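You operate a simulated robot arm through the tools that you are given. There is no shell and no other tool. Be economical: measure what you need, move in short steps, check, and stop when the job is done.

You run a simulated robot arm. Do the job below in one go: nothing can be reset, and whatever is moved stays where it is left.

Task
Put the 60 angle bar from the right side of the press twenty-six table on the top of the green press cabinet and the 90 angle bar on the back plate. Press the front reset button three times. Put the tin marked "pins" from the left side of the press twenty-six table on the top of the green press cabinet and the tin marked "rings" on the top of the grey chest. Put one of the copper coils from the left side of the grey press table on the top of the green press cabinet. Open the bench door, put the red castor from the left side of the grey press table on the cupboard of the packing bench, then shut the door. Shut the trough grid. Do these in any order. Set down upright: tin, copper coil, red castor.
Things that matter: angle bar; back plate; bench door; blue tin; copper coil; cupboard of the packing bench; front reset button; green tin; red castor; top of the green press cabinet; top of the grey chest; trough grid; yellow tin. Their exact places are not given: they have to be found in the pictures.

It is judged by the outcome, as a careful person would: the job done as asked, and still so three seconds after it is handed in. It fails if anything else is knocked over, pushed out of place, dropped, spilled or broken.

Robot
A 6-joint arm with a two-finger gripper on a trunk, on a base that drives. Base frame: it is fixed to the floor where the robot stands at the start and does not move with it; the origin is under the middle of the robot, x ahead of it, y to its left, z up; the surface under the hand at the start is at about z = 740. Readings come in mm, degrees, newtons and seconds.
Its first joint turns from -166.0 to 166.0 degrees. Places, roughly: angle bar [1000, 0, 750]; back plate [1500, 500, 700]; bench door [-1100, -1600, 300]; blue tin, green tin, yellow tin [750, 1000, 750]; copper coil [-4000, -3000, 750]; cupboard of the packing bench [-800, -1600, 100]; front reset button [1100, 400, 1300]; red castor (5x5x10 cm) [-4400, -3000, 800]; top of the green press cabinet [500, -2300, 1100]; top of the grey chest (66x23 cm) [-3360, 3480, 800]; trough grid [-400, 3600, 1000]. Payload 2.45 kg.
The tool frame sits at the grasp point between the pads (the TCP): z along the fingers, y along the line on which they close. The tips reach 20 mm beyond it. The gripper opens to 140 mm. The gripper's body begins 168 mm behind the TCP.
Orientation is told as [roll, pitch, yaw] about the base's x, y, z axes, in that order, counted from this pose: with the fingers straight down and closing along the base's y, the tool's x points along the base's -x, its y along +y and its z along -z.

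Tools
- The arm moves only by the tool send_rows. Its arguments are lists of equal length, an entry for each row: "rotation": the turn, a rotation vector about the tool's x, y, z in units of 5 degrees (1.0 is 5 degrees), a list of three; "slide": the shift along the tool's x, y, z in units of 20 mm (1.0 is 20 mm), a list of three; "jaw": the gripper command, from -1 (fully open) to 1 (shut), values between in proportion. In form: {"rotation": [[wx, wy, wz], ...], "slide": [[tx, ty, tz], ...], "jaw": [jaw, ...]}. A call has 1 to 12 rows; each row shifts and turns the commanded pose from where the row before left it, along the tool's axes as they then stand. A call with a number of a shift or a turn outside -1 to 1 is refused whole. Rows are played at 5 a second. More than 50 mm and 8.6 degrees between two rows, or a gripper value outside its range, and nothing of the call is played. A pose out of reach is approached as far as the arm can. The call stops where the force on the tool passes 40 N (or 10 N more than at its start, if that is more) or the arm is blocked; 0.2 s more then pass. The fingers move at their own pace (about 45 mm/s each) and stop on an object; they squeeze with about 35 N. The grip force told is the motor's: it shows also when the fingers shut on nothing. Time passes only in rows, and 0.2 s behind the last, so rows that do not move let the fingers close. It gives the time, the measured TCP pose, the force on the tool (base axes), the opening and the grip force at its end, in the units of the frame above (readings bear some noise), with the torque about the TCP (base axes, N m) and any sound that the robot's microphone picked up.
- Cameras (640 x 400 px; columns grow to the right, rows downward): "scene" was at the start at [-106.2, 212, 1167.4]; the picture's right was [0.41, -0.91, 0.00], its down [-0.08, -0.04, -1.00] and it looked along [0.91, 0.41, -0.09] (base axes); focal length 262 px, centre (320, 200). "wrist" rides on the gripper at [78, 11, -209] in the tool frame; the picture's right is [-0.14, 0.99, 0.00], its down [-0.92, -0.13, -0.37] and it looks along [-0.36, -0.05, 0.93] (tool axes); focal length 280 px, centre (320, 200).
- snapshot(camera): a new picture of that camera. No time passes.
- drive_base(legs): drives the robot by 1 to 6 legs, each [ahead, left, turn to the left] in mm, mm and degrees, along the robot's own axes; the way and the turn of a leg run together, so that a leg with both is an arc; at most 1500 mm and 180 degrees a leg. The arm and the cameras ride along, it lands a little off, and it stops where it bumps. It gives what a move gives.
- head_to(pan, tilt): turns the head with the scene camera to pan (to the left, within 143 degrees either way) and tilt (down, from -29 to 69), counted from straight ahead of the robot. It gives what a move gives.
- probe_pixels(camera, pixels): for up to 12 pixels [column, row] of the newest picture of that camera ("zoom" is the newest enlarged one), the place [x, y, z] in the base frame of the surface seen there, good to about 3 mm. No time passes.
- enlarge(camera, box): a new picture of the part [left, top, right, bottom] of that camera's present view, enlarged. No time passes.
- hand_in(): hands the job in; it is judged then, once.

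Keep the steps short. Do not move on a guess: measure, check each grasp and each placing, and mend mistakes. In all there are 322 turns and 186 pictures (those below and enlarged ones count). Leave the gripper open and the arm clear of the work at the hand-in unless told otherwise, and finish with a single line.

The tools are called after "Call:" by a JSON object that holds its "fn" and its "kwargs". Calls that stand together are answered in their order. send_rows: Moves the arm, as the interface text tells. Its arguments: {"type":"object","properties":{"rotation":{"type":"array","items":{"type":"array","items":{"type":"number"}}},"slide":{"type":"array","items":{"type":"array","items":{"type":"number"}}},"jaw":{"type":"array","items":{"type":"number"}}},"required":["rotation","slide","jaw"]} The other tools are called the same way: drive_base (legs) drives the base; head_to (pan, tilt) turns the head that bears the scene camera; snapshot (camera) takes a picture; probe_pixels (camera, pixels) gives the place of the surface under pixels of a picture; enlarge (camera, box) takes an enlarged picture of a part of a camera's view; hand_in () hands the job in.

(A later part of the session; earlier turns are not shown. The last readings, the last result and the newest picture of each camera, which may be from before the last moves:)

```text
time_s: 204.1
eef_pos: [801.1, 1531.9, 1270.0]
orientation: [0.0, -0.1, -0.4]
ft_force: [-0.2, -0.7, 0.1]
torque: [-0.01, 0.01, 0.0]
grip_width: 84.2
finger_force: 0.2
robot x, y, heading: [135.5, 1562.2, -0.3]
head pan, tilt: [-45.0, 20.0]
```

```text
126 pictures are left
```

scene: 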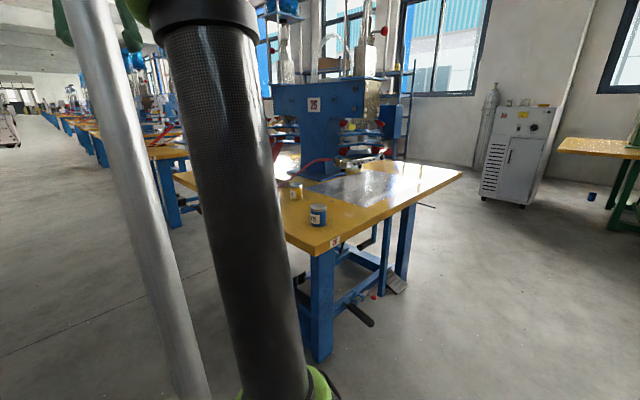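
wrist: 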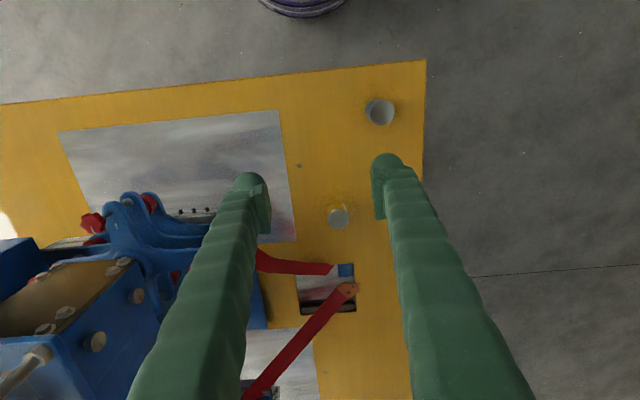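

Call:
{"fn": "enlarge", "kwargs": {"camera": "scene", "box": [280, 175, 345, 250]}}

Call:
{"fn": "enlarge", "kwargs": {"camera": "scene", "box": [270, 80, 400, 180]}}

```text
5.33 times, centred on (312, 212) of scene
```

zoom: 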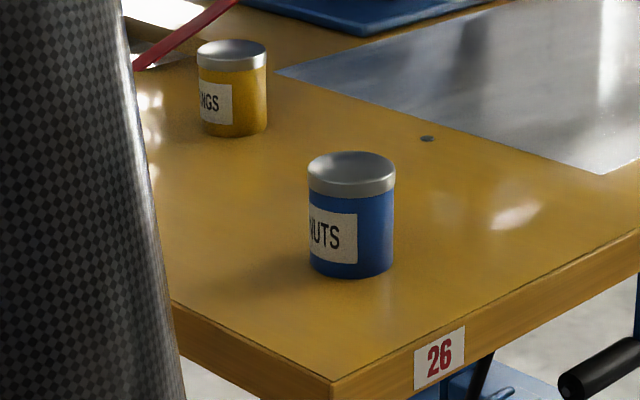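

```text
4.00 times, centred on (335, 130) of scene
```

zoom: 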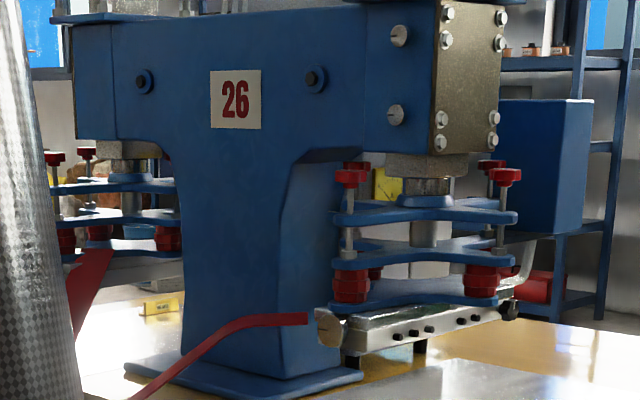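

Yellow is RINGS. Drive back right and grasp it: lid centre (872,943).

Call:
{"fn": "drive_base", "kwargs": {"legs": [[0, -618, 0.3]]}}

Call:
{"fn": "send_rows", "kwargs": {"rotation": [[0, 0, 0], [0, 0, 0], [0, 0, 0], [0, 0, 0], [0, 0, 0], [0, 0, 0], [0, 0, 0], [0, 0, 0], [0, 0, 0], [0, 0, 0]], "slide": [[0, 0, 1], [0, 0, 1], [0, 0, 1], [0, 0, 1], [0, 0, 1], [0, 0, 1], [0, 0, 1], [0, 0, 1], [0, 0, 1], [0, 0, 1]], "jaw": [-0.3, -0.3, -0.3, -0.3, -0.3, -0.3, -0.3, -0.3, -0.3, -0.3]}}

Call:
{"fn": "snapshot", "kwargs": {"camera": "wrist"}}

```text
time_s: 207.6
eef_pos: [799.7, 920.3, 1271.2]
orientation: [0.0, -0.1, 0.2]
ft_force: [0.2, 0.4, -0.2]
torque: [-0.01, 0.0, 0.0]
grip_width: 84.0
finger_force: 0.0
robot x, y, heading: [129.9, 936.3, 0.1]
head pan, tilt: [-45.0, 20.0]
```

```text
time_s: 209.8
eef_pos: [801.3, 918.2, 1069.8]
orientation: [0.0, 0.1, 0.2]
ft_force: [0.4, 0.1, 0.6]
torque: [0.0, 0.01, 0.01]
grip_width: 91.1
finger_force: 0.0
robot x, y, heading: [135.9, 938.5, -0.2]
head pan, tilt: [-45.0, 20.0]
```

```text
123 pictures are left
```

wrist: 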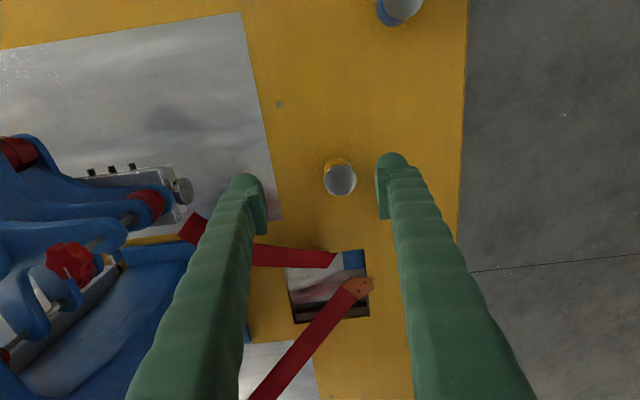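

Call:
{"fn": "probe_pixels", "kwargs": {"camera": "wrist", "pixels": [[341, 181], [329, 181], [353, 181], [341, 168], [341, 194], [320, 258], [270, 252], [340, 295], [195, 228], [352, 262]]}}

```text
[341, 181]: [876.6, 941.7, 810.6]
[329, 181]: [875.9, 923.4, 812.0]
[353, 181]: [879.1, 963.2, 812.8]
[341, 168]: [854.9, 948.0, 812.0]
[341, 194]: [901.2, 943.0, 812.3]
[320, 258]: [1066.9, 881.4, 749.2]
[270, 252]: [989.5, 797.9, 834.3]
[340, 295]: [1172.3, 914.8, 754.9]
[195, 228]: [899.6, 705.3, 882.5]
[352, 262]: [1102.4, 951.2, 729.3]
```

Call:
{"fn": "send_rows", "kwargs": {"rotation": [[0, 0, 0], [0, 0, 0], [0, 0, 0], [0, 0, 0], [0, 0, 0], [0, 0, 0], [0, 0, 0], [0, 0, 0], [0, 0, 0], [0, 0, 0]], "slide": [[-0.94, 0.31, 1], [-0.94, 0.31, 1], [-0.94, 0.31, 1], [-0.94, 0.31, 1], [0, 0, 1], [0, 0, 1], [0, 0, 1], [0, 0, 1], [0, 0, 1], [0, 0, 0.8]], "jaw": [-0.3, -0.3, -0.3, -0.3, -0.3, -0.3, -0.3, -0.3, -0.3, -0.3]}}

Call:
{"fn": "snapshot", "kwargs": {"camera": "wrist"}}

```text
time_s: 212.0
eef_pos: [875.5, 944.0, 875.5]
orientation: [0.0, 0.0, 0.2]
ft_force: [-0.6, 0.0, -0.6]
torque: [-0.02, 0.02, 0.0]
grip_width: 91.1
finger_force: 0.1
robot x, y, heading: [133.5, 938.7, -0.1]
head pan, tilt: [-45.0, 20.0]
```

```text
122 pictures are left
```

wrist: 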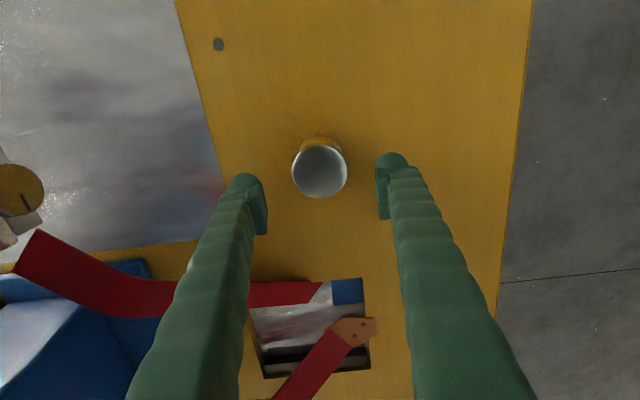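

Centred. Down 94 mm, close, and lift.

Call:
{"fn": "send_rows", "kwargs": {"rotation": [[0, 0, 0], [0, 0, 0], [0, 0, 0], [0, 0, 0], [0, 0, 0], [0, 0, 0], [0, 0, 0], [0, 0, 0], [0, 0, 0], [0, 0, 0]], "slide": [[0, 0, 1], [0, 0, 1], [0, 0, 1], [0, 0, 1], [0, 0, 0.68], [0, 0, 0], [0, 0, 0], [0, 0, 0], [0, 0, 0], [0, 0, 0]], "jaw": [-0.3, -0.3, -0.3, -0.3, -0.3, 1, 1, 1, 1, 1]}}

Call:
{"fn": "send_rows", "kwargs": {"rotation": [[0, 0, 0], [0, 0, 0], [0, 0, 0], [0, 0, 0], [0, 0, 0], [0, 0, 0], [0, 0, 0], [0, 0, 0], [0, 0, 0], [0, 0, 0], [0, 0, 0], [0, 0, 0]], "slide": [[0, 0, -0.4], [0, 0, -1], [0, 0, -1], [0, 0, -1], [0, 0, -1], [0, 0, -1], [0, 0, -1], [0, 0, -1], [1, 0, -1], [1, 0, -1], [1, 0, -1], [1, 0, -1]], "jaw": [1, 1, 1, 1, 1, 1, 1, 1, 1, 1, 1, 1]}}

Call:
{"fn": "snapshot", "kwargs": {"camera": "wrist"}}

```text
time_s: 214.2
eef_pos: [875.1, 944.3, 781.2]
orientation: [0.0, 0.0, 0.2]
ft_force: [0.2, 0.2, 0.3]
torque: [0.01, 0.01, 0.02]
grip_width: 59.6
finger_force: 34.9
robot x, y, heading: [134.1, 934.9, -0.1]
head pan, tilt: [-45.0, 20.0]
```

```text
time_s: 216.8
eef_pos: [795.4, 943.3, 1009.3]
orientation: [0.0, 0.0, 0.3]
ft_force: [1.0, 0.1, -2.1]
torque: [0.01, 0.03, -0.01]
grip_width: 59.3
finger_force: 35.4
robot x, y, heading: [135.9, 938.9, 0.0]
head pan, tilt: [-45.0, 20.0]
```

```text
121 pictures are left
```

wrist: 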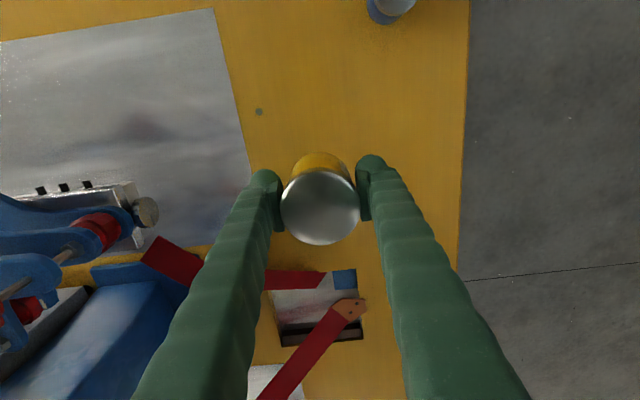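

Rings tin held. Back off, turn left toward the wall and look.

Call:
{"fn": "drive_base", "kwargs": {"legs": [[-350, 0, 0], [0, 0, 90]]}}

Call:
{"fn": "head_to", "kwargs": {"pan": 30, "tilt": 10}}

Call:
{"fn": "snapshot", "kwargs": {"camera": "scene"}}

```text
time_s: 222.9
eef_pos: [-232.9, 1596.4, 1009.4]
orientation: [0.0, 0.0, 91.6]
ft_force: [-0.4, -0.2, -2.1]
torque: [0.02, 0.02, -0.01]
grip_width: 58.8
finger_force: 34.5
robot x, y, heading: [-212.8, 937.3, 91.5]
head pan, tilt: [-45.0, 20.0]
```

```text
time_s: 224.4
eef_pos: [-233.4, 1597.6, 1008.5]
orientation: [0.0, -0.1, 91.5]
ft_force: [-0.3, 0.4, -2.6]
torque: [0.04, -0.04, -0.01]
grip_width: 58.8
finger_force: 35.3
robot x, y, heading: [-212.7, 936.1, 91.4]
head pan, tilt: [30.0, 10.0]
```

```text
120 pictures are left
```

scene: 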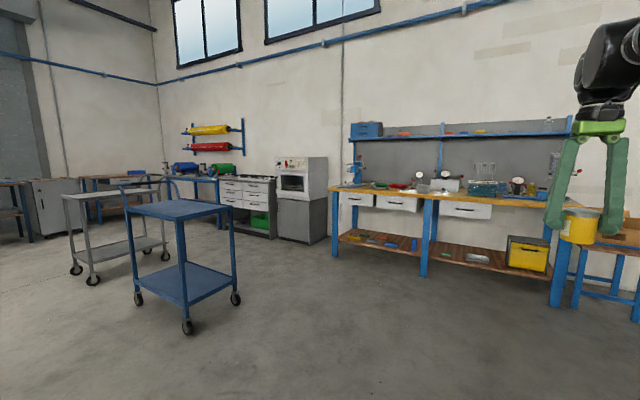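

Call:
{"fn": "probe_pixels", "kwargs": {"camera": "scene", "pixels": [[185, 208], [188, 328], [235, 300], [90, 195], [95, 282], [247, 183], [303, 165], [302, 200], [50, 185], [485, 187], [340, 187], [140, 298]]}}

Call:
{"fn": "enlarge", "kwargs": {"camera": "scene", "box": [200, 140, 360, 250]}}

Call:
{"fn": "enlarge", "kwargs": {"camera": "scene", "box": [420, 140, 580, 240]}}

```text
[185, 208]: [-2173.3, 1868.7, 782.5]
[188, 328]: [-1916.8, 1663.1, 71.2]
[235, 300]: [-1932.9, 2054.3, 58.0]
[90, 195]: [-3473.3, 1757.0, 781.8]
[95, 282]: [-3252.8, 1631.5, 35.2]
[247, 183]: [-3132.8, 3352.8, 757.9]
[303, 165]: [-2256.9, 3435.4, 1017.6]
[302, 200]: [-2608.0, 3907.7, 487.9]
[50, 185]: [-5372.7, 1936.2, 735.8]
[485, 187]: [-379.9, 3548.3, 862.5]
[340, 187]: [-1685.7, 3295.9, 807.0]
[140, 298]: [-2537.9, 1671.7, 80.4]
```

```text
3.64 times, centred on (280, 195) of scene
```

zoom: 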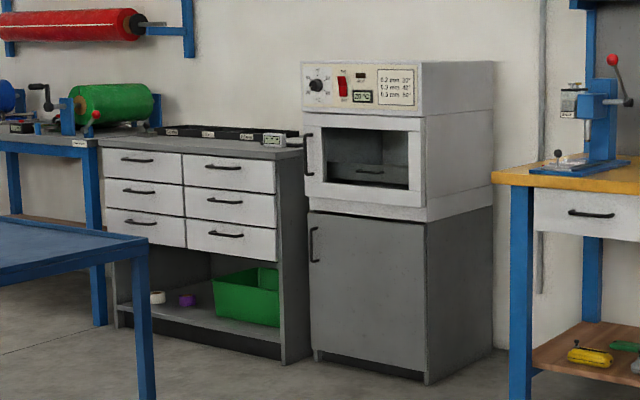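

```text
4.00 times, centred on (500, 190) of scene
```

zoom: 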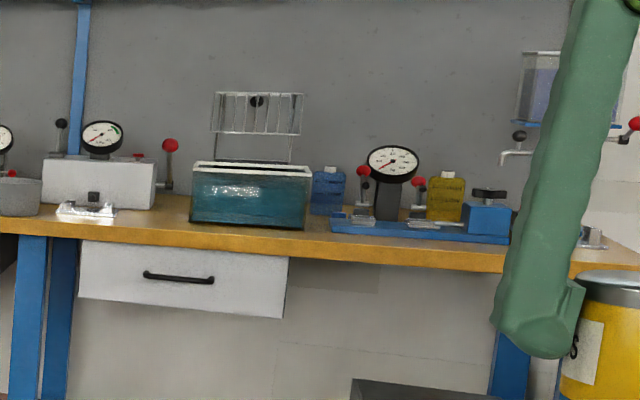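

Chest of white-fronted drawers with grey top at x≈-3360, y≈3350+. Trolley spans y 1640–2080. Retract the arm, then drive along y≈2600.

Call:
{"fn": "send_rows", "kwargs": {"rotation": [[0, 0, 0], [0, 0, 0], [0, 0, 0], [0, 0, 0], [0, 0, 0], [0, 0, 0], [0, 0, 0], [0, 0, 0], [0, 0, 0]], "slide": [[1, 0, 0], [1, 0, 0], [1, 0, 0], [1, 0, 0], [1, 0, 0], [1, 0, 0], [1, 0, 0], [1, 0, 0], [1, 0, 0]], "jaw": [1, 1, 1, 1, 1, 1, 1, 1, 1]}}

Call:
{"fn": "drive_base", "kwargs": {"legs": [[1500, 0, -1.5], [160, 0, 0], [0, 1500, 0], [0, 1500, 0]]}}

Call:
{"fn": "head_to", "kwargs": {"pan": 0, "tilt": 25}}

Call:
{"fn": "snapshot", "kwargs": {"camera": "scene"}}

```text
time_s: 226.4
eef_pos: [-228.3, 1418.4, 1009.6]
orientation: [0.0, 0.0, 91.6]
ft_force: [-0.2, -0.6, -2.6]
torque: [-0.05, -0.02, -0.01]
grip_width: 58.7
finger_force: 35.1
robot x, y, heading: [-210.5, 936.9, 91.4]
head pan, tilt: [30.0, 10.0]
```

```text
time_s: 247.4
eef_pos: [-3069.5, 3002.7, 1009.0]
orientation: [0.0, 0.1, 92.8]
ft_force: [0.6, -0.1, -3.3]
torque: [0.01, 0.01, 0.0]
grip_width: 58.8
finger_force: 35.4
robot x, y, heading: [-3040.7, 2523.8, 92.6]
head pan, tilt: [30.0, 10.0]
stopped in leg 4: the robot was blocked; the commanded pose is now the measured one
```

```text
time_s: 248.4
eef_pos: [-3069.9, 3001.4, 1009.4]
orientation: [0.0, 0.0, 92.8]
ft_force: [-0.4, 0.3, -2.4]
torque: [-0.01, 0.03, 0.02]
grip_width: 58.8
finger_force: 34.5
robot x, y, heading: [-3040.0, 2520.8, 92.7]
head pan, tilt: [0.0, 25.0]
```

```text
117 pictures are left
```

scene: 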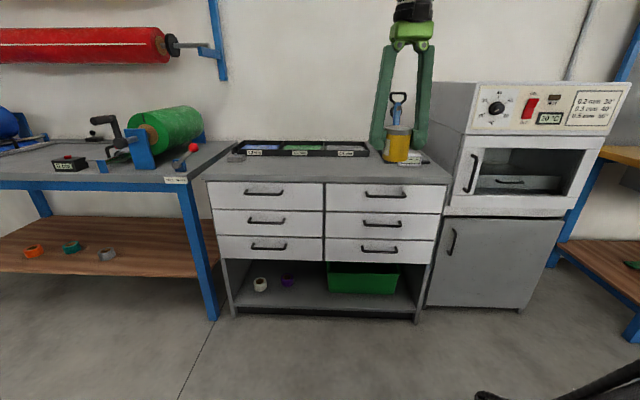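

Blocked on my left; look there.

Call:
{"fn": "head_to", "kwargs": {"pan": 100, "tilt": 40}}

Call:
{"fn": "snapshot", "kwargs": {"camera": "scene"}}

```text
time_s: 250.2
eef_pos: [-3069.7, 3001.9, 1008.4]
orientation: [0.0, 0.0, 92.8]
ft_force: [0.3, -0.2, -3.2]
torque: [-0.01, -0.01, 0.03]
grip_width: 58.4
finger_force: 34.8
robot x, y, heading: [-3041.3, 2519.8, 92.8]
head pan, tilt: [100.0, 40.0]
```

```text
116 pictures are left
```

scene: 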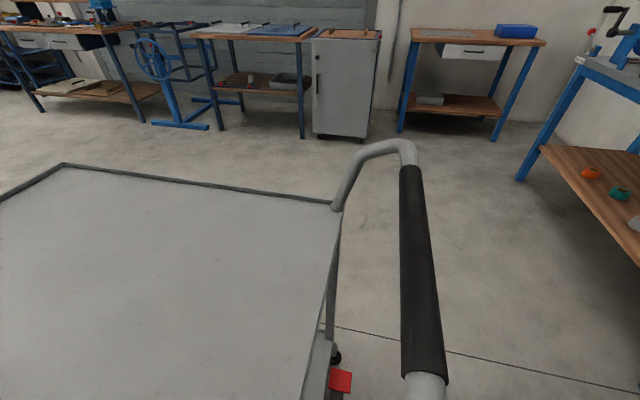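

It's the grey trolley's handle. Probe it, then move away to the right and check whether it moved.

Call:
{"fn": "probe_pixels", "kwargs": {"camera": "scene", "pixels": [[425, 250], [408, 160], [330, 205], [340, 355], [63, 168], [250, 300]]}}

Call:
{"fn": "drive_base", "kwargs": {"legs": [[0, -80, 0], [380, 0, -2.7]]}}

Call:
{"fn": "head_to", "kwargs": {"pan": 120, "tilt": 30}}

Call:
{"fn": "snapshot", "kwargs": {"camera": "scene"}}

```text
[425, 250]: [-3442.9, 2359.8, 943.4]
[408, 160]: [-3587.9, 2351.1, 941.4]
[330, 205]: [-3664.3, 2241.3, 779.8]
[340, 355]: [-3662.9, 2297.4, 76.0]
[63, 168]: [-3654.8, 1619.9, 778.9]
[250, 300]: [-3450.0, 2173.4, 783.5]
```

```text
time_s: 253.2
eef_pos: [-2976.8, 3384.2, 1009.9]
orientation: [-0.1, 0.0, 90.2]
ft_force: [0.2, -0.3, -2.9]
torque: [-0.03, 0.03, -0.04]
grip_width: 58.7
finger_force: 34.4
robot x, y, heading: [-2968.6, 2902.8, 90.1]
head pan, tilt: [100.0, 40.0]
```

```text
time_s: 254.0
eef_pos: [-2977.1, 3384.2, 1009.7]
orientation: [0.0, 0.1, 90.2]
ft_force: [-0.2, -0.9, -3.2]
torque: [-0.02, 0.01, 0.02]
grip_width: 58.7
finger_force: 34.5
robot x, y, heading: [-2970.2, 2901.0, 90.4]
head pan, tilt: [120.0, 30.0]
```

```text
115 pictures are left
```

scene: 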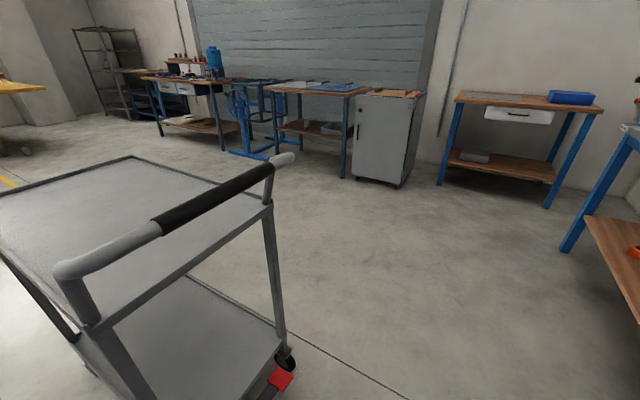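

No sign that it shifted. Now view the chest top from here.

Call:
{"fn": "head_to", "kwargs": {"pan": 20, "tilt": 35}}

Call:
{"fn": "snapshot", "kwargs": {"camera": "scene"}}

Call:
{"fn": "snapshot", "kwargs": {"camera": "wrist"}}

```text
time_s: 255.8
eef_pos: [-2976.9, 3383.3, 1009.1]
orientation: [0.0, 0.0, 90.2]
ft_force: [-0.6, -0.5, -1.9]
torque: [-0.04, -0.01, 0.0]
grip_width: 58.4
finger_force: 35.0
robot x, y, heading: [-2969.5, 2902.9, 90.3]
head pan, tilt: [20.0, 35.0]
```

```text
114 pictures are left
```

scene: 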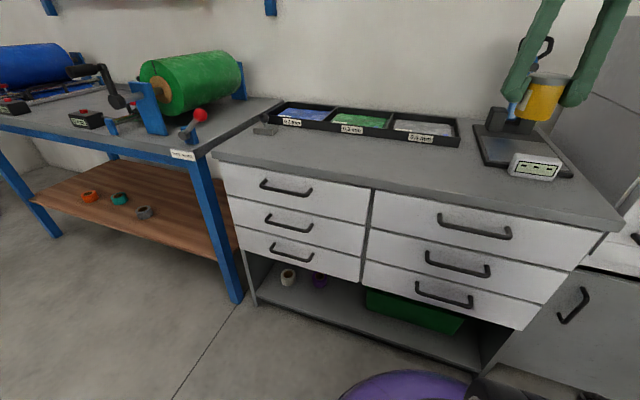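

```text
113 pictures are left
```

wrist: 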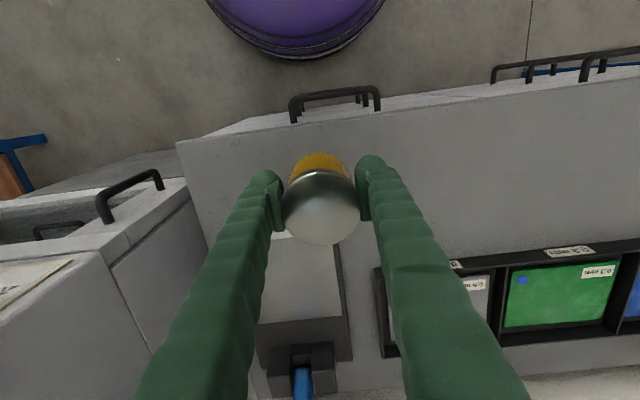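

Call:
{"fn": "probe_pixels", "kwargs": {"camera": "scene", "pixels": [[330, 165], [230, 155], [400, 190], [430, 172], [455, 145], [290, 120], [600, 215], [540, 165], [380, 160]]}}

```text
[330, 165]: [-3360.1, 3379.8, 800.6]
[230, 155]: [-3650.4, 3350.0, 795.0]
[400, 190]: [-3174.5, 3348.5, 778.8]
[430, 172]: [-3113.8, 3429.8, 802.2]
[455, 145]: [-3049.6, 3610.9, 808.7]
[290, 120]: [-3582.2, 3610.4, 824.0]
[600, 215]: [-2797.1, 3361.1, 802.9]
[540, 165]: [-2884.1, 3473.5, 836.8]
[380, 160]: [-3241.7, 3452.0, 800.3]
```

Free strip: x −3650…−3030, y 3350–3580, z 800.5. Drive left 250 and place at about (−3230,3455).

Call:
{"fn": "drive_base", "kwargs": {"legs": [[0, 255, 0]]}}

Call:
{"fn": "send_rows", "kwargs": {"rotation": [[0, 0, 0], [0, 0, 0], [0, 0, 0], [0, 0, 0], [0, 0, 0], [0, 0, 0], [0, 0, 0], [0, 0, 0]], "slide": [[-0.9, 0, 1], [-0.9, 0, 1], [-0.9, 0, 1], [-0.9, 0, 1], [0, 0, 1], [0, 0, 1], [0, 0, 1], [0, 0, 0.9]], "jaw": [1, 1, 1, 1, 1, 1, 1, 1]}}

Call:
{"fn": "snapshot", "kwargs": {"camera": "wrist"}}

```text
time_s: 257.6
eef_pos: [-3229.7, 3385.2, 1009.7]
orientation: [0.0, 0.0, 90.0]
ft_force: [-0.4, -0.3, -2.7]
torque: [-0.03, 0.01, -0.05]
grip_width: 58.7
finger_force: 35.2
robot x, y, heading: [-3226.4, 2902.4, 89.8]
head pan, tilt: [20.0, 35.0]
```

```text
time_s: 259.4
eef_pos: [-3229.9, 3456.2, 850.3]
orientation: [0.0, 0.1, 89.9]
ft_force: [-1.2, -0.1, -2.8]
torque: [0.0, 0.01, -0.01]
grip_width: 58.5
finger_force: 35.2
robot x, y, heading: [-3226.7, 2904.7, 89.9]
head pan, tilt: [20.0, 35.0]
```

```text
112 pictures are left
```

wrist: 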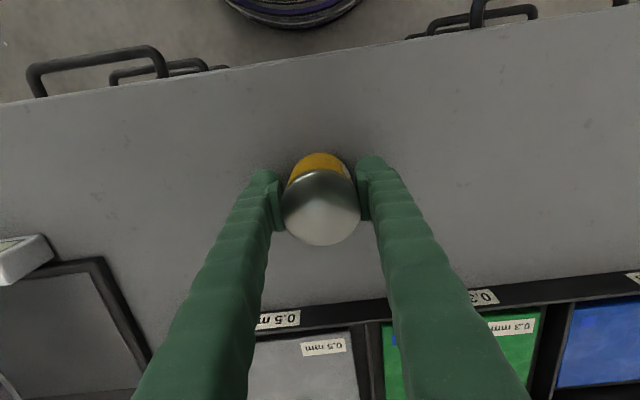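

Call:
{"fn": "send_rows", "kwargs": {"rotation": [[0, 0, 0], [0, 0, 0], [0, 0, 0], [0, 0, 0]], "slide": [[0, 0, 0.2], [0, 0, 0.1], [0, 0, 0.1], [0, 0, 0.07]], "jaw": [1, 1, 1, 1]}}

```text
time_s: 260.4
eef_pos: [-3229.2, 3456.7, 841.4]
orientation: [0.0, -0.1, 89.9]
ft_force: [-0.8, 0.1, -3.3]
torque: [-0.01, 0.01, 0.0]
grip_width: 58.4
finger_force: 34.8
robot x, y, heading: [-3225.6, 2905.3, 89.9]
head pan, tilt: [20.0, 35.0]
```

No contact yet; a few mm more.

Call:
{"fn": "send_rows", "kwargs": {"rotation": [[0, 0, 0], [0, 0, 0], [0, 0, 0]], "slide": [[0, 0, 0.06], [0, 0, 0.06], [0, 0, 0.05]], "jaw": [1, 1, 1]}}

```text
time_s: 261.0
eef_pos: [-3229.5, 3457.4, 841.1]
orientation: [0.0, 0.0, 89.9]
ft_force: [0.6, -1.8, 9.3]
torque: [-0.12, 0.05, 0.03]
grip_width: 58.6
finger_force: 34.6
robot x, y, heading: [-3230.6, 2906.4, 89.5]
head pan, tilt: [20.0, 35.0]
stopped in row 2: the force on the tool passed its limit at 42 N (the readings are from after the stop); the commanded pose is now the measured one
```

Contact. Release and lift.

Call:
{"fn": "send_rows", "kwargs": {"rotation": [[0, 0, 0], [0, 0, 0], [0, 0, 0], [0, 0, 0]], "slide": [[0, 0, 0], [0, 0, 0], [0, 0, 0], [0, 0, 0]], "jaw": [0, -0.2, -0.2, -0.2]}}

Call:
{"fn": "send_rows", "kwargs": {"rotation": [[0, 0, 0], [0, 0, 0], [0, 0, 0], [0, 0, 0], [0, 0, 0], [0, 0, 0], [0, 0, 0], [0, 0, 0]], "slide": [[0, 0, -1], [0, 0, -1], [0, 0, -1], [0, 0, -1], [0, 0, -1], [0, 0, -1], [0, 0, -1], [0, 0, -1]], "jaw": [-0.2, -0.2, -0.2, -0.2, -0.2, -0.2, -0.2, -0.2]}}

Call:
{"fn": "snapshot", "kwargs": {"camera": "scene"}}

```text
time_s: 262.0
eef_pos: [-3229.4, 3457.1, 840.4]
orientation: [-0.1, -0.1, 89.8]
ft_force: [0.0, 0.0, 0.2]
torque: [-0.04, -0.03, 0.03]
grip_width: 84.2
finger_force: 0.1
robot x, y, heading: [-3225.7, 2901.8, 89.6]
head pan, tilt: [20.0, 35.0]
```

```text
time_s: 263.8
eef_pos: [-3229.0, 3455.8, 1003.0]
orientation: [0.0, 0.0, 90.0]
ft_force: [-0.3, 0.6, -0.4]
torque: [0.02, -0.01, -0.03]
grip_width: 83.9
finger_force: 0.0
robot x, y, heading: [-3229.2, 2906.0, 89.7]
head pan, tilt: [20.0, 35.0]
```

```text
111 pictures are left
```

scene: 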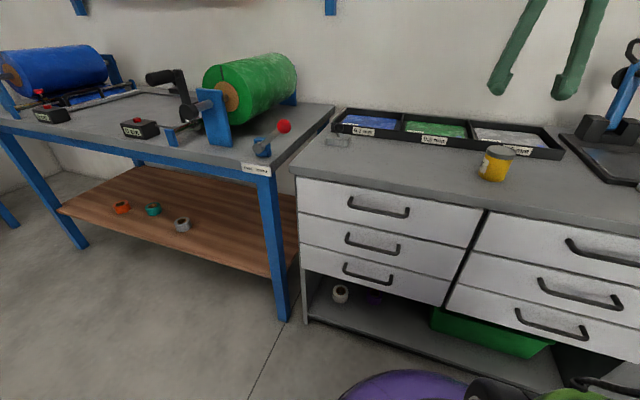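

Rings tin upright on the grey chest. Next the trough grid: back off and drive right along the wall.

Call:
{"fn": "drive_base", "kwargs": {"legs": [[-330, 60, 0], [0, -1450, 0.3], [0, -1450, 0]]}}

Call:
{"fn": "head_to", "kwargs": {"pan": 0, "tilt": 15}}

Call:
{"fn": "snapshot", "kwargs": {"camera": "scene"}}

```text
time_s: 265.8
eef_pos: [-3278.3, 3187.1, 1003.7]
orientation: [0.1, 0.0, 89.9]
ft_force: [-0.4, -0.7, -0.6]
torque: [-0.01, -0.02, -0.03]
grip_width: 83.9
finger_force: 0.1
robot x, y, heading: [-3277.0, 2633.3, 89.6]
head pan, tilt: [20.0, 35.0]
stopped in leg 1: the robot was blocked; the commanded pose is now the measured one
```

```text
time_s: 266.6
eef_pos: [-3277.9, 3185.5, 1002.6]
orientation: [0.0, 0.0, 89.9]
ft_force: [-0.2, -0.1, 0.1]
torque: [-0.01, -0.02, -0.01]
grip_width: 84.3
finger_force: 0.0
robot x, y, heading: [-3270.0, 2637.5, 89.8]
head pan, tilt: [0.0, 15.0]
```

```text
110 pictures are left
```

scene: 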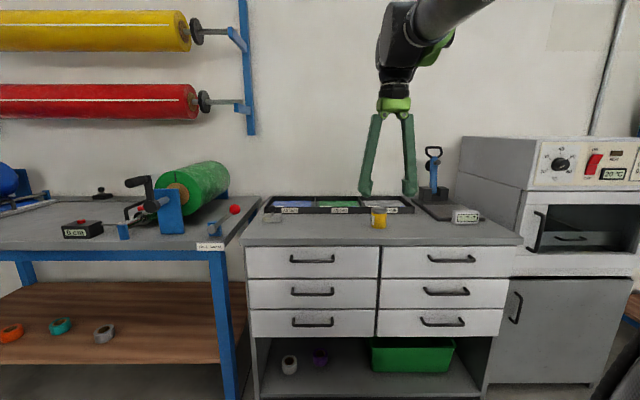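

I brushed the trolley zone again; go right first.

Call:
{"fn": "drive_base", "kwargs": {"legs": [[30, -400, 0], [-130, 0, 0], [0, -1250, 0], [0, -1250, 0]]}}

Call:
{"fn": "snapshot", "kwargs": {"camera": "scene"}}

```text
time_s: 281.8
eef_pos: [-377.6, 3084.3, 1002.8]
orientation: [0.0, 0.0, 89.8]
ft_force: [0.6, -0.6, -0.4]
torque: [0.03, 0.02, -0.02]
grip_width: 84.0
finger_force: 0.0
robot x, y, heading: [-372.5, 2534.3, 89.6]
head pan, tilt: [0.0, 15.0]
```

```text
109 pictures are left
```

scene: 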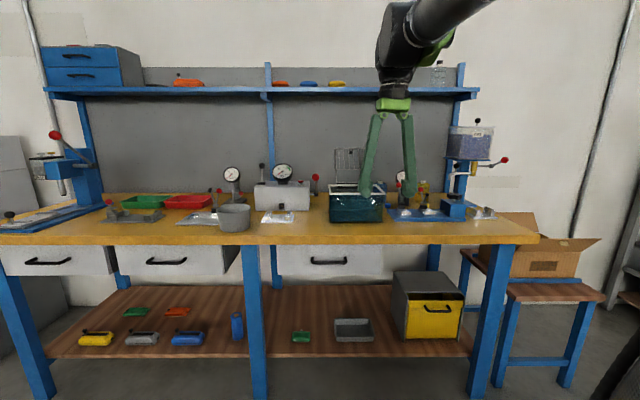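

Call:
{"fn": "enlarge", "kwargs": {"camera": "scene", "box": [300, 130, 420, 240]}}

Call:
{"fn": "snapshot", "kwargs": {"camera": "wrist"}}

Call:
{"fn": "probe_pixels", "kwargs": {"camera": "scene", "pixels": [[332, 196], [382, 198], [356, 210], [336, 150], [350, 152], [360, 150], [345, 168], [347, 186], [375, 186], [280, 232]]}}

```text
3.64 times, centred on (360, 185) of scene
```

zoom: 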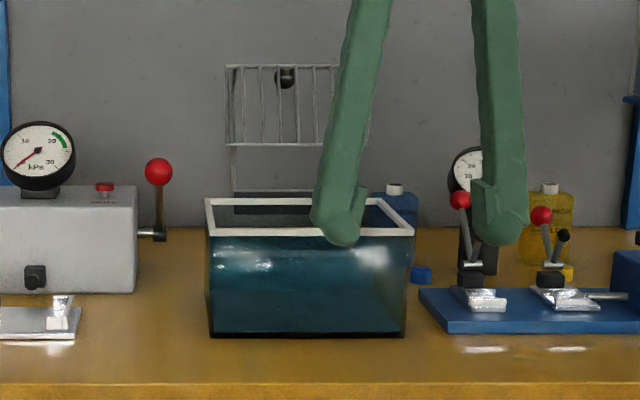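

```text
107 pictures are left
```

wrist: 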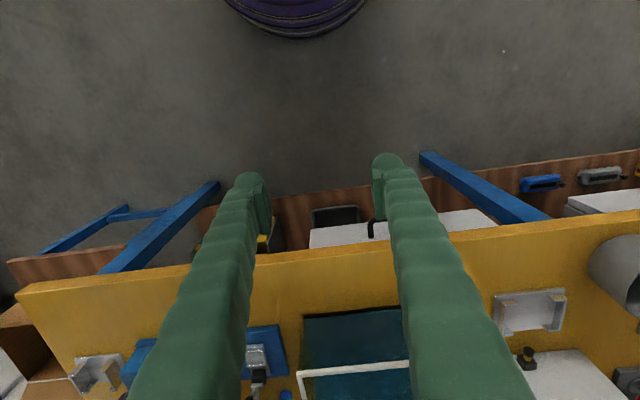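

```text
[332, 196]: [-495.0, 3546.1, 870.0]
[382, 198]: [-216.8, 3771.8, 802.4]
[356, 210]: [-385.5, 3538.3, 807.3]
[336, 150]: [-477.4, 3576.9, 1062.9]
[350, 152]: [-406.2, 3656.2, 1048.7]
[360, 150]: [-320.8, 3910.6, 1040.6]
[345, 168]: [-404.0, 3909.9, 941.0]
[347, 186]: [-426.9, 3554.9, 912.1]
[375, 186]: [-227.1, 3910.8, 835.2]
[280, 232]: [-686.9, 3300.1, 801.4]
```

I need a better view of the grid. Raise the hand 220 mm and drive 200 ahead.

Call:
{"fn": "send_rows", "kwargs": {"rotation": [[0, 0, 0], [0, 0, 0], [0, 0, 0], [0, 0, 0], [0, 0, 0], [0, 0, 0], [0, 0, 0], [0, 0, 0], [0, 0, 0], [0, 0, 0], [0, 0, 0]], "slide": [[0, 0, -1], [0, 0, -1], [0, 0, -1], [0, 0, -1], [0, 0, -1], [0, 0, -1], [0, 0, -1], [0, 0, -1], [0, 0, -1], [0, 0, -1], [0, 0, -1]], "jaw": [1, 1, 1, 1, 1, 1, 1, 1, 1, 1, 1]}}

Call:
{"fn": "drive_base", "kwargs": {"legs": [[200, 0, 0]]}}

Call:
{"fn": "snapshot", "kwargs": {"camera": "wrist"}}

Call:
{"fn": "enlarge", "kwargs": {"camera": "scene", "box": [300, 110, 460, 240]}}

```text
time_s: 284.2
eef_pos: [-379.5, 3086.7, 1224.3]
orientation: [-0.1, -0.1, 89.9]
ft_force: [-0.7, 0.0, -0.9]
torque: [0.0, 0.03, 0.01]
grip_width: 0.3
finger_force: 29.2
robot x, y, heading: [-374.3, 2532.1, 89.8]
head pan, tilt: [0.0, 15.0]
```

```text
time_s: 285.8
eef_pos: [-375.3, 3285.2, 1224.1]
orientation: [0.0, 0.0, 89.6]
ft_force: [-0.2, 0.4, -0.1]
torque: [-0.01, 0.01, -0.03]
grip_width: 0.0
finger_force: 29.4
robot x, y, heading: [-376.9, 2728.1, 89.7]
head pan, tilt: [0.0, 15.0]
```

```text
106 pictures are left
```

wrist: 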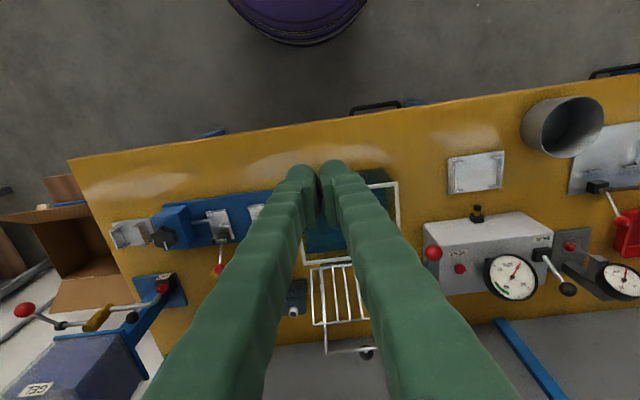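

```text
3.08 times, centred on (380, 175) of scene
```

zoom: 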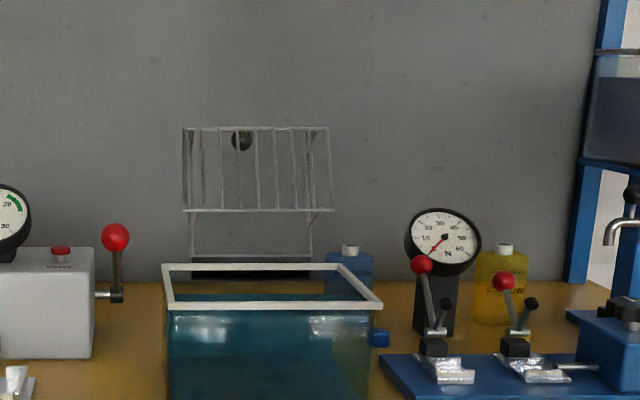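

Call:
{"fn": "probe_pixels", "kwargs": {"camera": "zoom", "pixels": [[185, 130], [257, 130], [327, 130], [242, 141], [187, 210], [330, 210], [255, 211], [192, 245], [310, 245], [256, 170], [170, 266], [372, 302]]}}

Call:
{"fn": "probe_pixels", "kwargs": {"camera": "wrist", "pixels": [[368, 353], [352, 348], [327, 351], [316, 322], [365, 318], [312, 268], [352, 264], [308, 260], [394, 184]]}}

```text
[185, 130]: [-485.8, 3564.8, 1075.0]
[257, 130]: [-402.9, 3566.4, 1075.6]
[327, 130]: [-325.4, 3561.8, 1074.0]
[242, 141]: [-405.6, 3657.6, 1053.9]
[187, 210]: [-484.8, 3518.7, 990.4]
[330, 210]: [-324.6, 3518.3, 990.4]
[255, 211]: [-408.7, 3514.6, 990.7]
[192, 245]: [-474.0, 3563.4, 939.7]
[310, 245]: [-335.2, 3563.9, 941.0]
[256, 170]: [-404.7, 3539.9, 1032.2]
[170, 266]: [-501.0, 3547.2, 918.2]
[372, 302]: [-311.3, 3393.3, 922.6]
```

```text
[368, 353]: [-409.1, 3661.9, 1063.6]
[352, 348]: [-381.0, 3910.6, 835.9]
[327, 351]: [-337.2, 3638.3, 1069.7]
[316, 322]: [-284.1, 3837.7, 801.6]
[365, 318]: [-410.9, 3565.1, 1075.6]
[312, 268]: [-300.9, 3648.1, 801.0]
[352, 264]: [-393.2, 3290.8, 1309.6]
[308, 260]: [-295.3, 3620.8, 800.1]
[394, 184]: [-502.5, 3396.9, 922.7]
```

The grid leans up behind the trough. I look from the side: drive left 350.

Call:
{"fn": "drive_base", "kwargs": {"legs": [[150, 350, 0]]}}

Call:
{"fn": "head_to", "kwargs": {"pan": -45, "tilt": 15}}

Call:
{"fn": "snapshot", "kwargs": {"camera": "scene"}}

```text
time_s: 288.2
eef_pos: [-724.6, 3434.2, 1224.4]
orientation: [0.0, 0.0, 89.9]
ft_force: [-0.6, 0.8, 0.0]
torque: [0.01, 0.04, 0.0]
grip_width: 0.0
finger_force: 29.7
robot x, y, heading: [-721.5, 2883.9, 89.9]
head pan, tilt: [0.0, 15.0]
```

```text
time_s: 289.3
eef_pos: [-724.9, 3435.2, 1223.1]
orientation: [-0.1, 0.1, 89.9]
ft_force: [1.0, 0.4, 0.8]
torque: [0.04, -0.04, 0.03]
grip_width: 0.2
finger_force: 29.9
robot x, y, heading: [-723.3, 2880.5, 89.7]
head pan, tilt: [-45.0, 15.0]
```

```text
104 pictures are left
```

scene: 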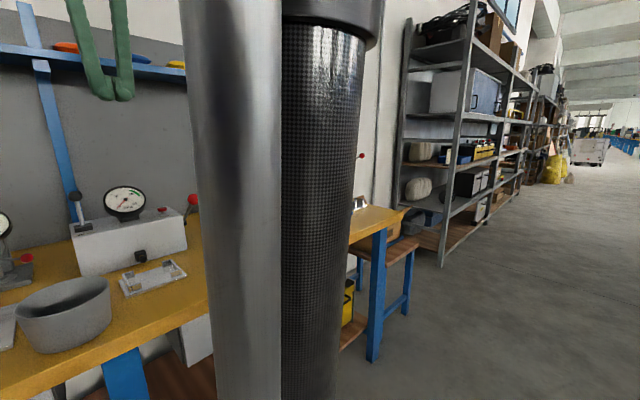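

The trunk blocks that side; go to the right side instead.

Call:
{"fn": "drive_base", "kwargs": {"legs": [[-50, -850, 0]]}}

Call:
{"fn": "head_to", "kwargs": {"pan": 28, "tilt": 10}}

Call:
{"fn": "snapshot", "kwargs": {"camera": "scene"}}

Call:
{"fn": "enlarge", "kwargs": {"camera": "scene", "box": [260, 100, 420, 260]}}

```text
time_s: 293.8
eef_pos: [129.7, 3385.6, 1224.1]
orientation: [0.1, 0.0, 90.5]
ft_force: [0.3, 0.2, -0.2]
torque: [-0.01, 0.03, 0.01]
grip_width: 0.1
finger_force: 28.9
robot x, y, heading: [136.1, 2829.5, 90.5]
head pan, tilt: [-45.0, 15.0]
```

```text
time_s: 295.3
eef_pos: [129.7, 3386.3, 1222.6]
orientation: [0.0, -0.1, 90.5]
ft_force: [0.9, 0.6, 0.0]
torque: [0.01, 0.04, 0.0]
grip_width: 0.0
finger_force: 28.8
robot x, y, heading: [142.0, 2831.1, 90.4]
head pan, tilt: [28.0, 10.0]
```

```text
103 pictures are left
```

scene: 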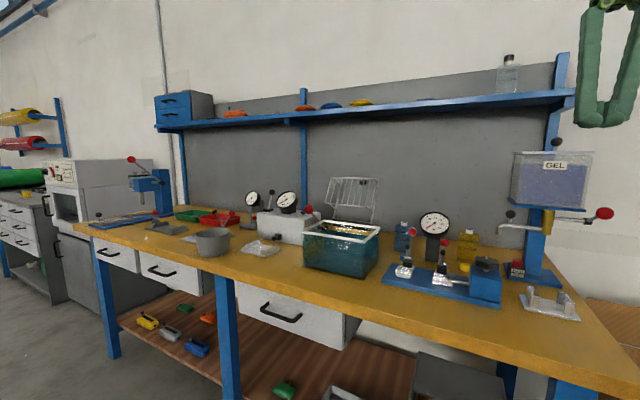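

```text
2.50 times, centred on (340, 180) of scene
```

zoom: 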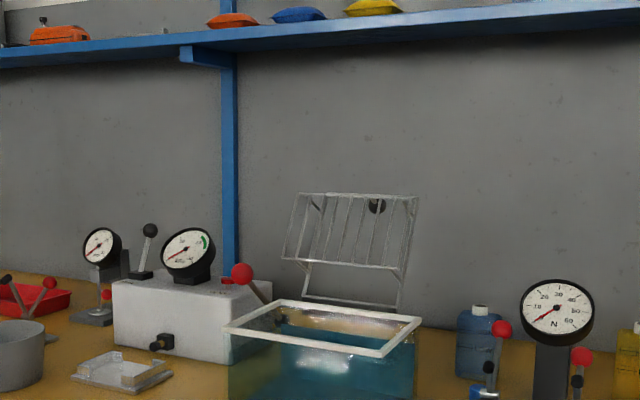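

Call:
{"fn": "enlarge", "kwargs": {"camera": "scene", "box": [315, 165, 395, 245]}}

```text
5.00 times, centred on (355, 205) of scene
```

zoom: 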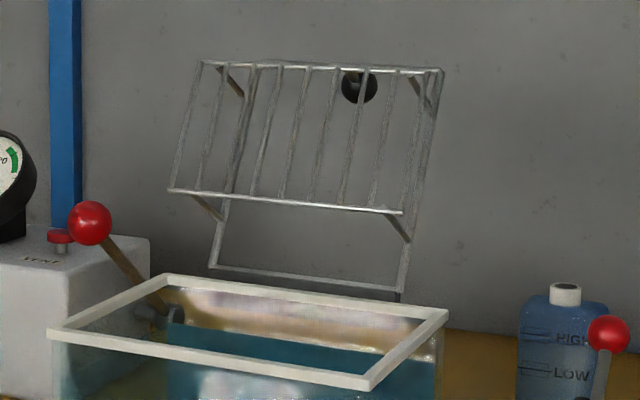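

The lid frame leans back on hinges at the trough's rear, with a black knob on its rear side. I'll grip the knob and swing it forward. Measure knob, frame and the shelf above.

Call:
{"fn": "probe_pixels", "kwargs": {"camera": "zoom", "pixels": [[358, 92], [366, 88], [350, 80], [440, 74], [300, 278], [400, 290], [425, 120], [205, 63], [170, 190], [400, 212]]}}

Call:
{"fn": "probe_pixels", "kwargs": {"camera": "scene", "pixels": [[340, 117], [390, 107], [440, 140]]}}

```text
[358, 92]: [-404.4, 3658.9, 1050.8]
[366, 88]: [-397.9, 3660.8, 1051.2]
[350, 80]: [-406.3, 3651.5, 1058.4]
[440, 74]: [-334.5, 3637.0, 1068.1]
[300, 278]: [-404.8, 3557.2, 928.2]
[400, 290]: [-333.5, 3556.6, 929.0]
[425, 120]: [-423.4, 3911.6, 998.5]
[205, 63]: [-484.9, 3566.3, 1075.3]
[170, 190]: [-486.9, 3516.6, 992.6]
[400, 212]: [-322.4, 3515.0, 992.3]
```

```text
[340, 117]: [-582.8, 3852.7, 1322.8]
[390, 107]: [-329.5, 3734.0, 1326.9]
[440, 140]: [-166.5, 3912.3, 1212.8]
```

Hinge at (y 3557, z 928); knob centre ≈(−406, 3664, 1054): radius 165 mm, about 120° to swing. The shelf's front edge is at y 3734, z 1322, so I'll tilt the tool 10°. First position the base.

Call:
{"fn": "drive_base", "kwargs": {"legs": [[0, 0, -0.4], [60, 540, 0]]}}

Call:
{"fn": "send_rows", "kwargs": {"rotation": [[0, -1, 0], [0, -1, 0], [0, 0, 0], [0, 0, 0]], "slide": [[0, 0, 0], [0, 0, 0], [0, 0, 0], [0, 0, 0]], "jaw": [0.3, 0.3, 0.3, 0.3]}}

Call:
{"fn": "snapshot", "kwargs": {"camera": "wrist"}}

```text
time_s: 298.8
eef_pos: [-409.6, 3445.5, 1224.1]
orientation: [-0.1, -0.1, 90.2]
ft_force: [-0.8, 0.3, 0.1]
torque: [-0.02, -0.02, 0.03]
grip_width: 0.0
finger_force: 29.3
robot x, y, heading: [-404.5, 2891.6, 90.1]
head pan, tilt: [28.0, 10.0]
```

```text
time_s: 299.8
eef_pos: [-408.4, 3445.2, 1223.4]
orientation: [0.0, -10.1, 90.2]
ft_force: [-0.7, 0.7, -0.3]
torque: [0.03, 0.0, -0.02]
grip_width: 49.0
finger_force: 0.0
robot x, y, heading: [-402.4, 2894.6, 89.8]
head pan, tilt: [28.0, 10.0]
```

```text
100 pictures are left
```

wrist: 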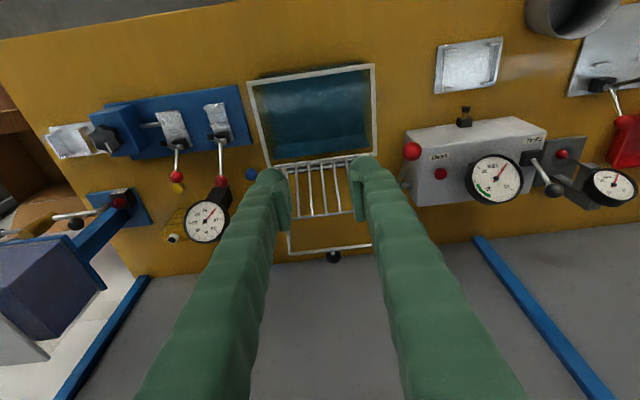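

Call:
{"fn": "probe_pixels", "kwargs": {"camera": "wrist", "pixels": [[334, 257], [330, 257], [338, 257], [334, 253], [334, 261], [318, 250], [300, 252], [345, 246]]}}

Call:
{"fn": "enlarge", "kwargs": {"camera": "wrist", "box": [270, 140, 390, 280]}}

```text
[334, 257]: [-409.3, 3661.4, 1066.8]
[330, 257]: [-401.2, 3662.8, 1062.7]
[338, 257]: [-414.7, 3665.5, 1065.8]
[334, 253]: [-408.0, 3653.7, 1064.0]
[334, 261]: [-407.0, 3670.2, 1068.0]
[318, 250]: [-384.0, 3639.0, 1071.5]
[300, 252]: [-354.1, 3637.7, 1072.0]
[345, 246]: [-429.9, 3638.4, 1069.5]
```

```text
2.86 times, centred on (330, 210) of wrist
```

zoom: 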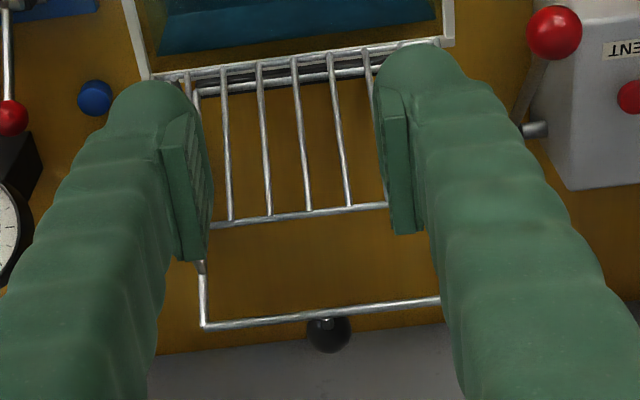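

Call:
{"fn": "send_rows", "kwargs": {"rotation": [[0, 0, 0], [0, 0, 0], [0, 0, 0], [0, 0, 0], [0, 0, 0], [0, 0, 0], [0, 0, 0], [0, 0, 0], [0, 0, 0], [0, 0, 0], [0, 0, 0]], "slide": [[-0.995, 0, 0.175], [-0.995, 0, 0.175], [-0.995, 0, 0.175], [-0.995, 0, 0.175], [-0.995, 0, 0.175], [-0.995, 0, 0.175], [-0.995, 0, 0.175], [-0.995, 0, 0.175], [-0.995, 0, 0.175], [-0.995, 0, 0.175], [-0.995, 0, 0.175]], "jaw": [0.3, 0.3, 0.3, 0.3, 0.3, 0.3, 0.3, 0.3, 0.3, 0.3, 0.3]}}

Call:
{"fn": "snapshot", "kwargs": {"camera": "wrist"}}

```text
time_s: 302.1
eef_pos: [-410.2, 3668.0, 1226.0]
orientation: [-0.1, -10.0, 90.2]
ft_force: [0.1, 0.2, -0.8]
torque: [0.0, -0.02, -0.02]
grip_width: 48.8
finger_force: 0.0
robot x, y, heading: [-405.5, 2887.8, 90.1]
head pan, tilt: [28.0, 10.0]
```

```text
98 pictures are left
```

wrist: 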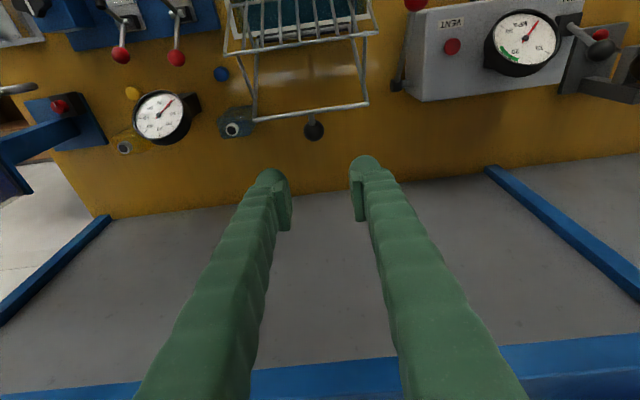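

Call:
{"fn": "send_rows", "kwargs": {"rotation": [[0, 0, 0], [0, 0, 0], [0, 0, 0], [0, 0, 0], [0, 0, 0], [0, 0, 0]], "slide": [[0.174, -0.1, 0.985], [0.174, 0, 0.985], [0.174, 0, 0.985], [0.174, 0, 0.985], [0.174, 0, 0.985], [0.174, 0, 0.985]], "jaw": [0.3, 0.3, 0.3, 0.3, 0.3, 0.3]}}

Call:
{"fn": "snapshot", "kwargs": {"camera": "wrist"}}

Call:
{"fn": "probe_pixels", "kwargs": {"camera": "wrist", "pixels": [[318, 150], [318, 160], [310, 152], [326, 152]]}}

```text
time_s: 303.6
eef_pos: [-407.8, 3668.6, 1104.2]
orientation: [0.0, -10.0, 90.2]
ft_force: [-0.9, 0.9, 0.0]
torque: [0.06, 0.05, -0.02]
grip_width: 49.1
finger_force: 0.2
robot x, y, heading: [-401.1, 2891.5, 90.2]
head pan, tilt: [28.0, 10.0]
```

```text
97 pictures are left
```

wrist: 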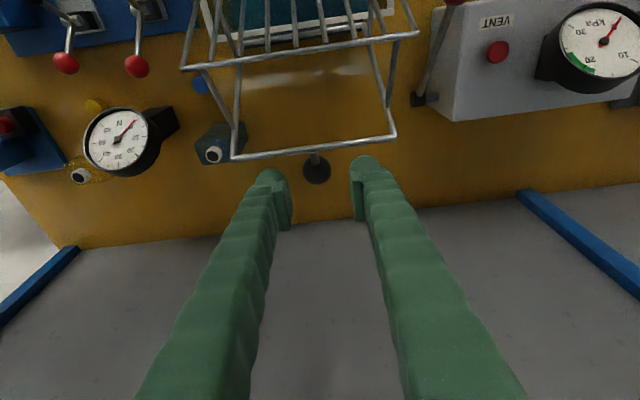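

```text
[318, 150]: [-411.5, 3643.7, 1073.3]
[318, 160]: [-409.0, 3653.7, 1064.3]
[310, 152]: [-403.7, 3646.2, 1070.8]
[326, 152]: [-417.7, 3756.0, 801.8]
```

Knob at (318,170), centred between the fingers. Down 41 mm and close.

Call:
{"fn": "send_rows", "kwargs": {"rotation": [[0, 0, 0], [0, 0, 0], [0, 0, 0]], "slide": [[0.174, 0, 0.985], [0.174, 0, 0.985], [0, 0, 0]], "jaw": [0.3, 0.3, 0.3]}}

Call:
{"fn": "snapshot", "kwargs": {"camera": "wrist"}}

Call:
{"fn": "send_rows", "kwargs": {"rotation": [[0, 0, 0], [0, 0, 0], [0, 0, 0], [0, 0, 0]], "slide": [[0, 0, 0], [0, 0, 0], [0, 0, 0], [0, 0, 0]], "jaw": [1, 1, 1, 1]}}

```text
time_s: 304.4
eef_pos: [-409.3, 3668.3, 1063.8]
orientation: [0.0, -9.9, 90.2]
ft_force: [-0.2, 1.4, 0.3]
torque: [0.0, -0.03, -0.02]
grip_width: 48.9
finger_force: 0.2
robot x, y, heading: [-403.1, 2895.4, 89.9]
head pan, tilt: [28.0, 10.0]
```

```text
96 pictures are left
```

wrist: 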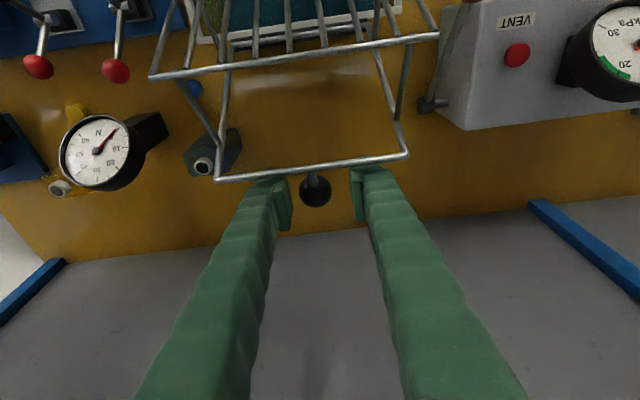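

```text
time_s: 305.4
eef_pos: [-405.9, 3667.8, 1064.0]
orientation: [0.0, -10.1, 90.0]
ft_force: [32.3, -2.4, -5.6]
torque: [0.15, -0.36, -0.09]
grip_width: 26.7
finger_force: 44.6
robot x, y, heading: [-400.5, 2891.9, 90.2]
head pan, tilt: [28.0, 10.0]
```

Knob gripped (26.7 mm) with some side force; I ease 2 mm sideways and begin the arc, 20° first.

Call:
{"fn": "send_rows", "kwargs": {"rotation": [[0, 0, 0], [0, 0, 0], [0, 0, 0], [0, 0, 0], [0, 0, 0]], "slide": [[0, -0.12, 0], [0.482, 0, -0.543], [0.529, 0, -0.5], [0.569, 0, -0.452], [0.607, 0, -0.4]], "jaw": [1, 1, 1, 1, 1]}}

Call:
{"fn": "snapshot", "kwargs": {"camera": "wrist"}}

```text
time_s: 306.6
eef_pos: [-406.1, 3619.0, 1093.5]
orientation: [0.0, -10.1, 90.1]
ft_force: [20.7, 18.4, 34.1]
torque: [1.21, -0.33, -0.09]
grip_width: 25.7
finger_force: 44.9
robot x, y, heading: [-403.1, 2891.1, 90.3]
head pan, tilt: [28.0, 10.0]
```

```text
95 pictures are left
```

wrist: 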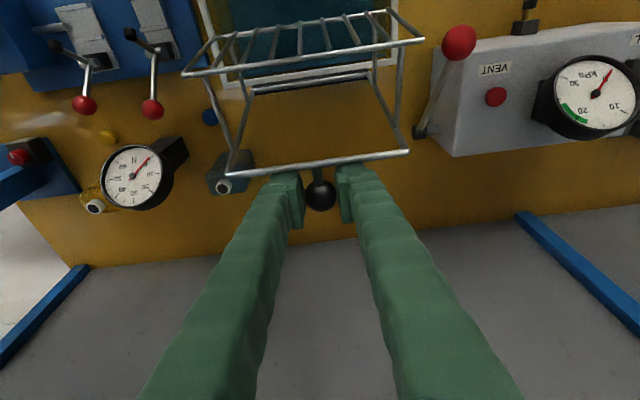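

Call:
{"fn": "probe_pixels", "kwargs": {"camera": "wrist", "pixels": [[321, 196], [240, 174], [405, 152], [310, 82], [186, 75], [421, 41]]}}

```text
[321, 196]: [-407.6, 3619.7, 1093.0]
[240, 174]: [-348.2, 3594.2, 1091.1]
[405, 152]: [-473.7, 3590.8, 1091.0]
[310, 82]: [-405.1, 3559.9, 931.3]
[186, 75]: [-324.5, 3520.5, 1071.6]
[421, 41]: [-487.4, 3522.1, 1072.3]
```

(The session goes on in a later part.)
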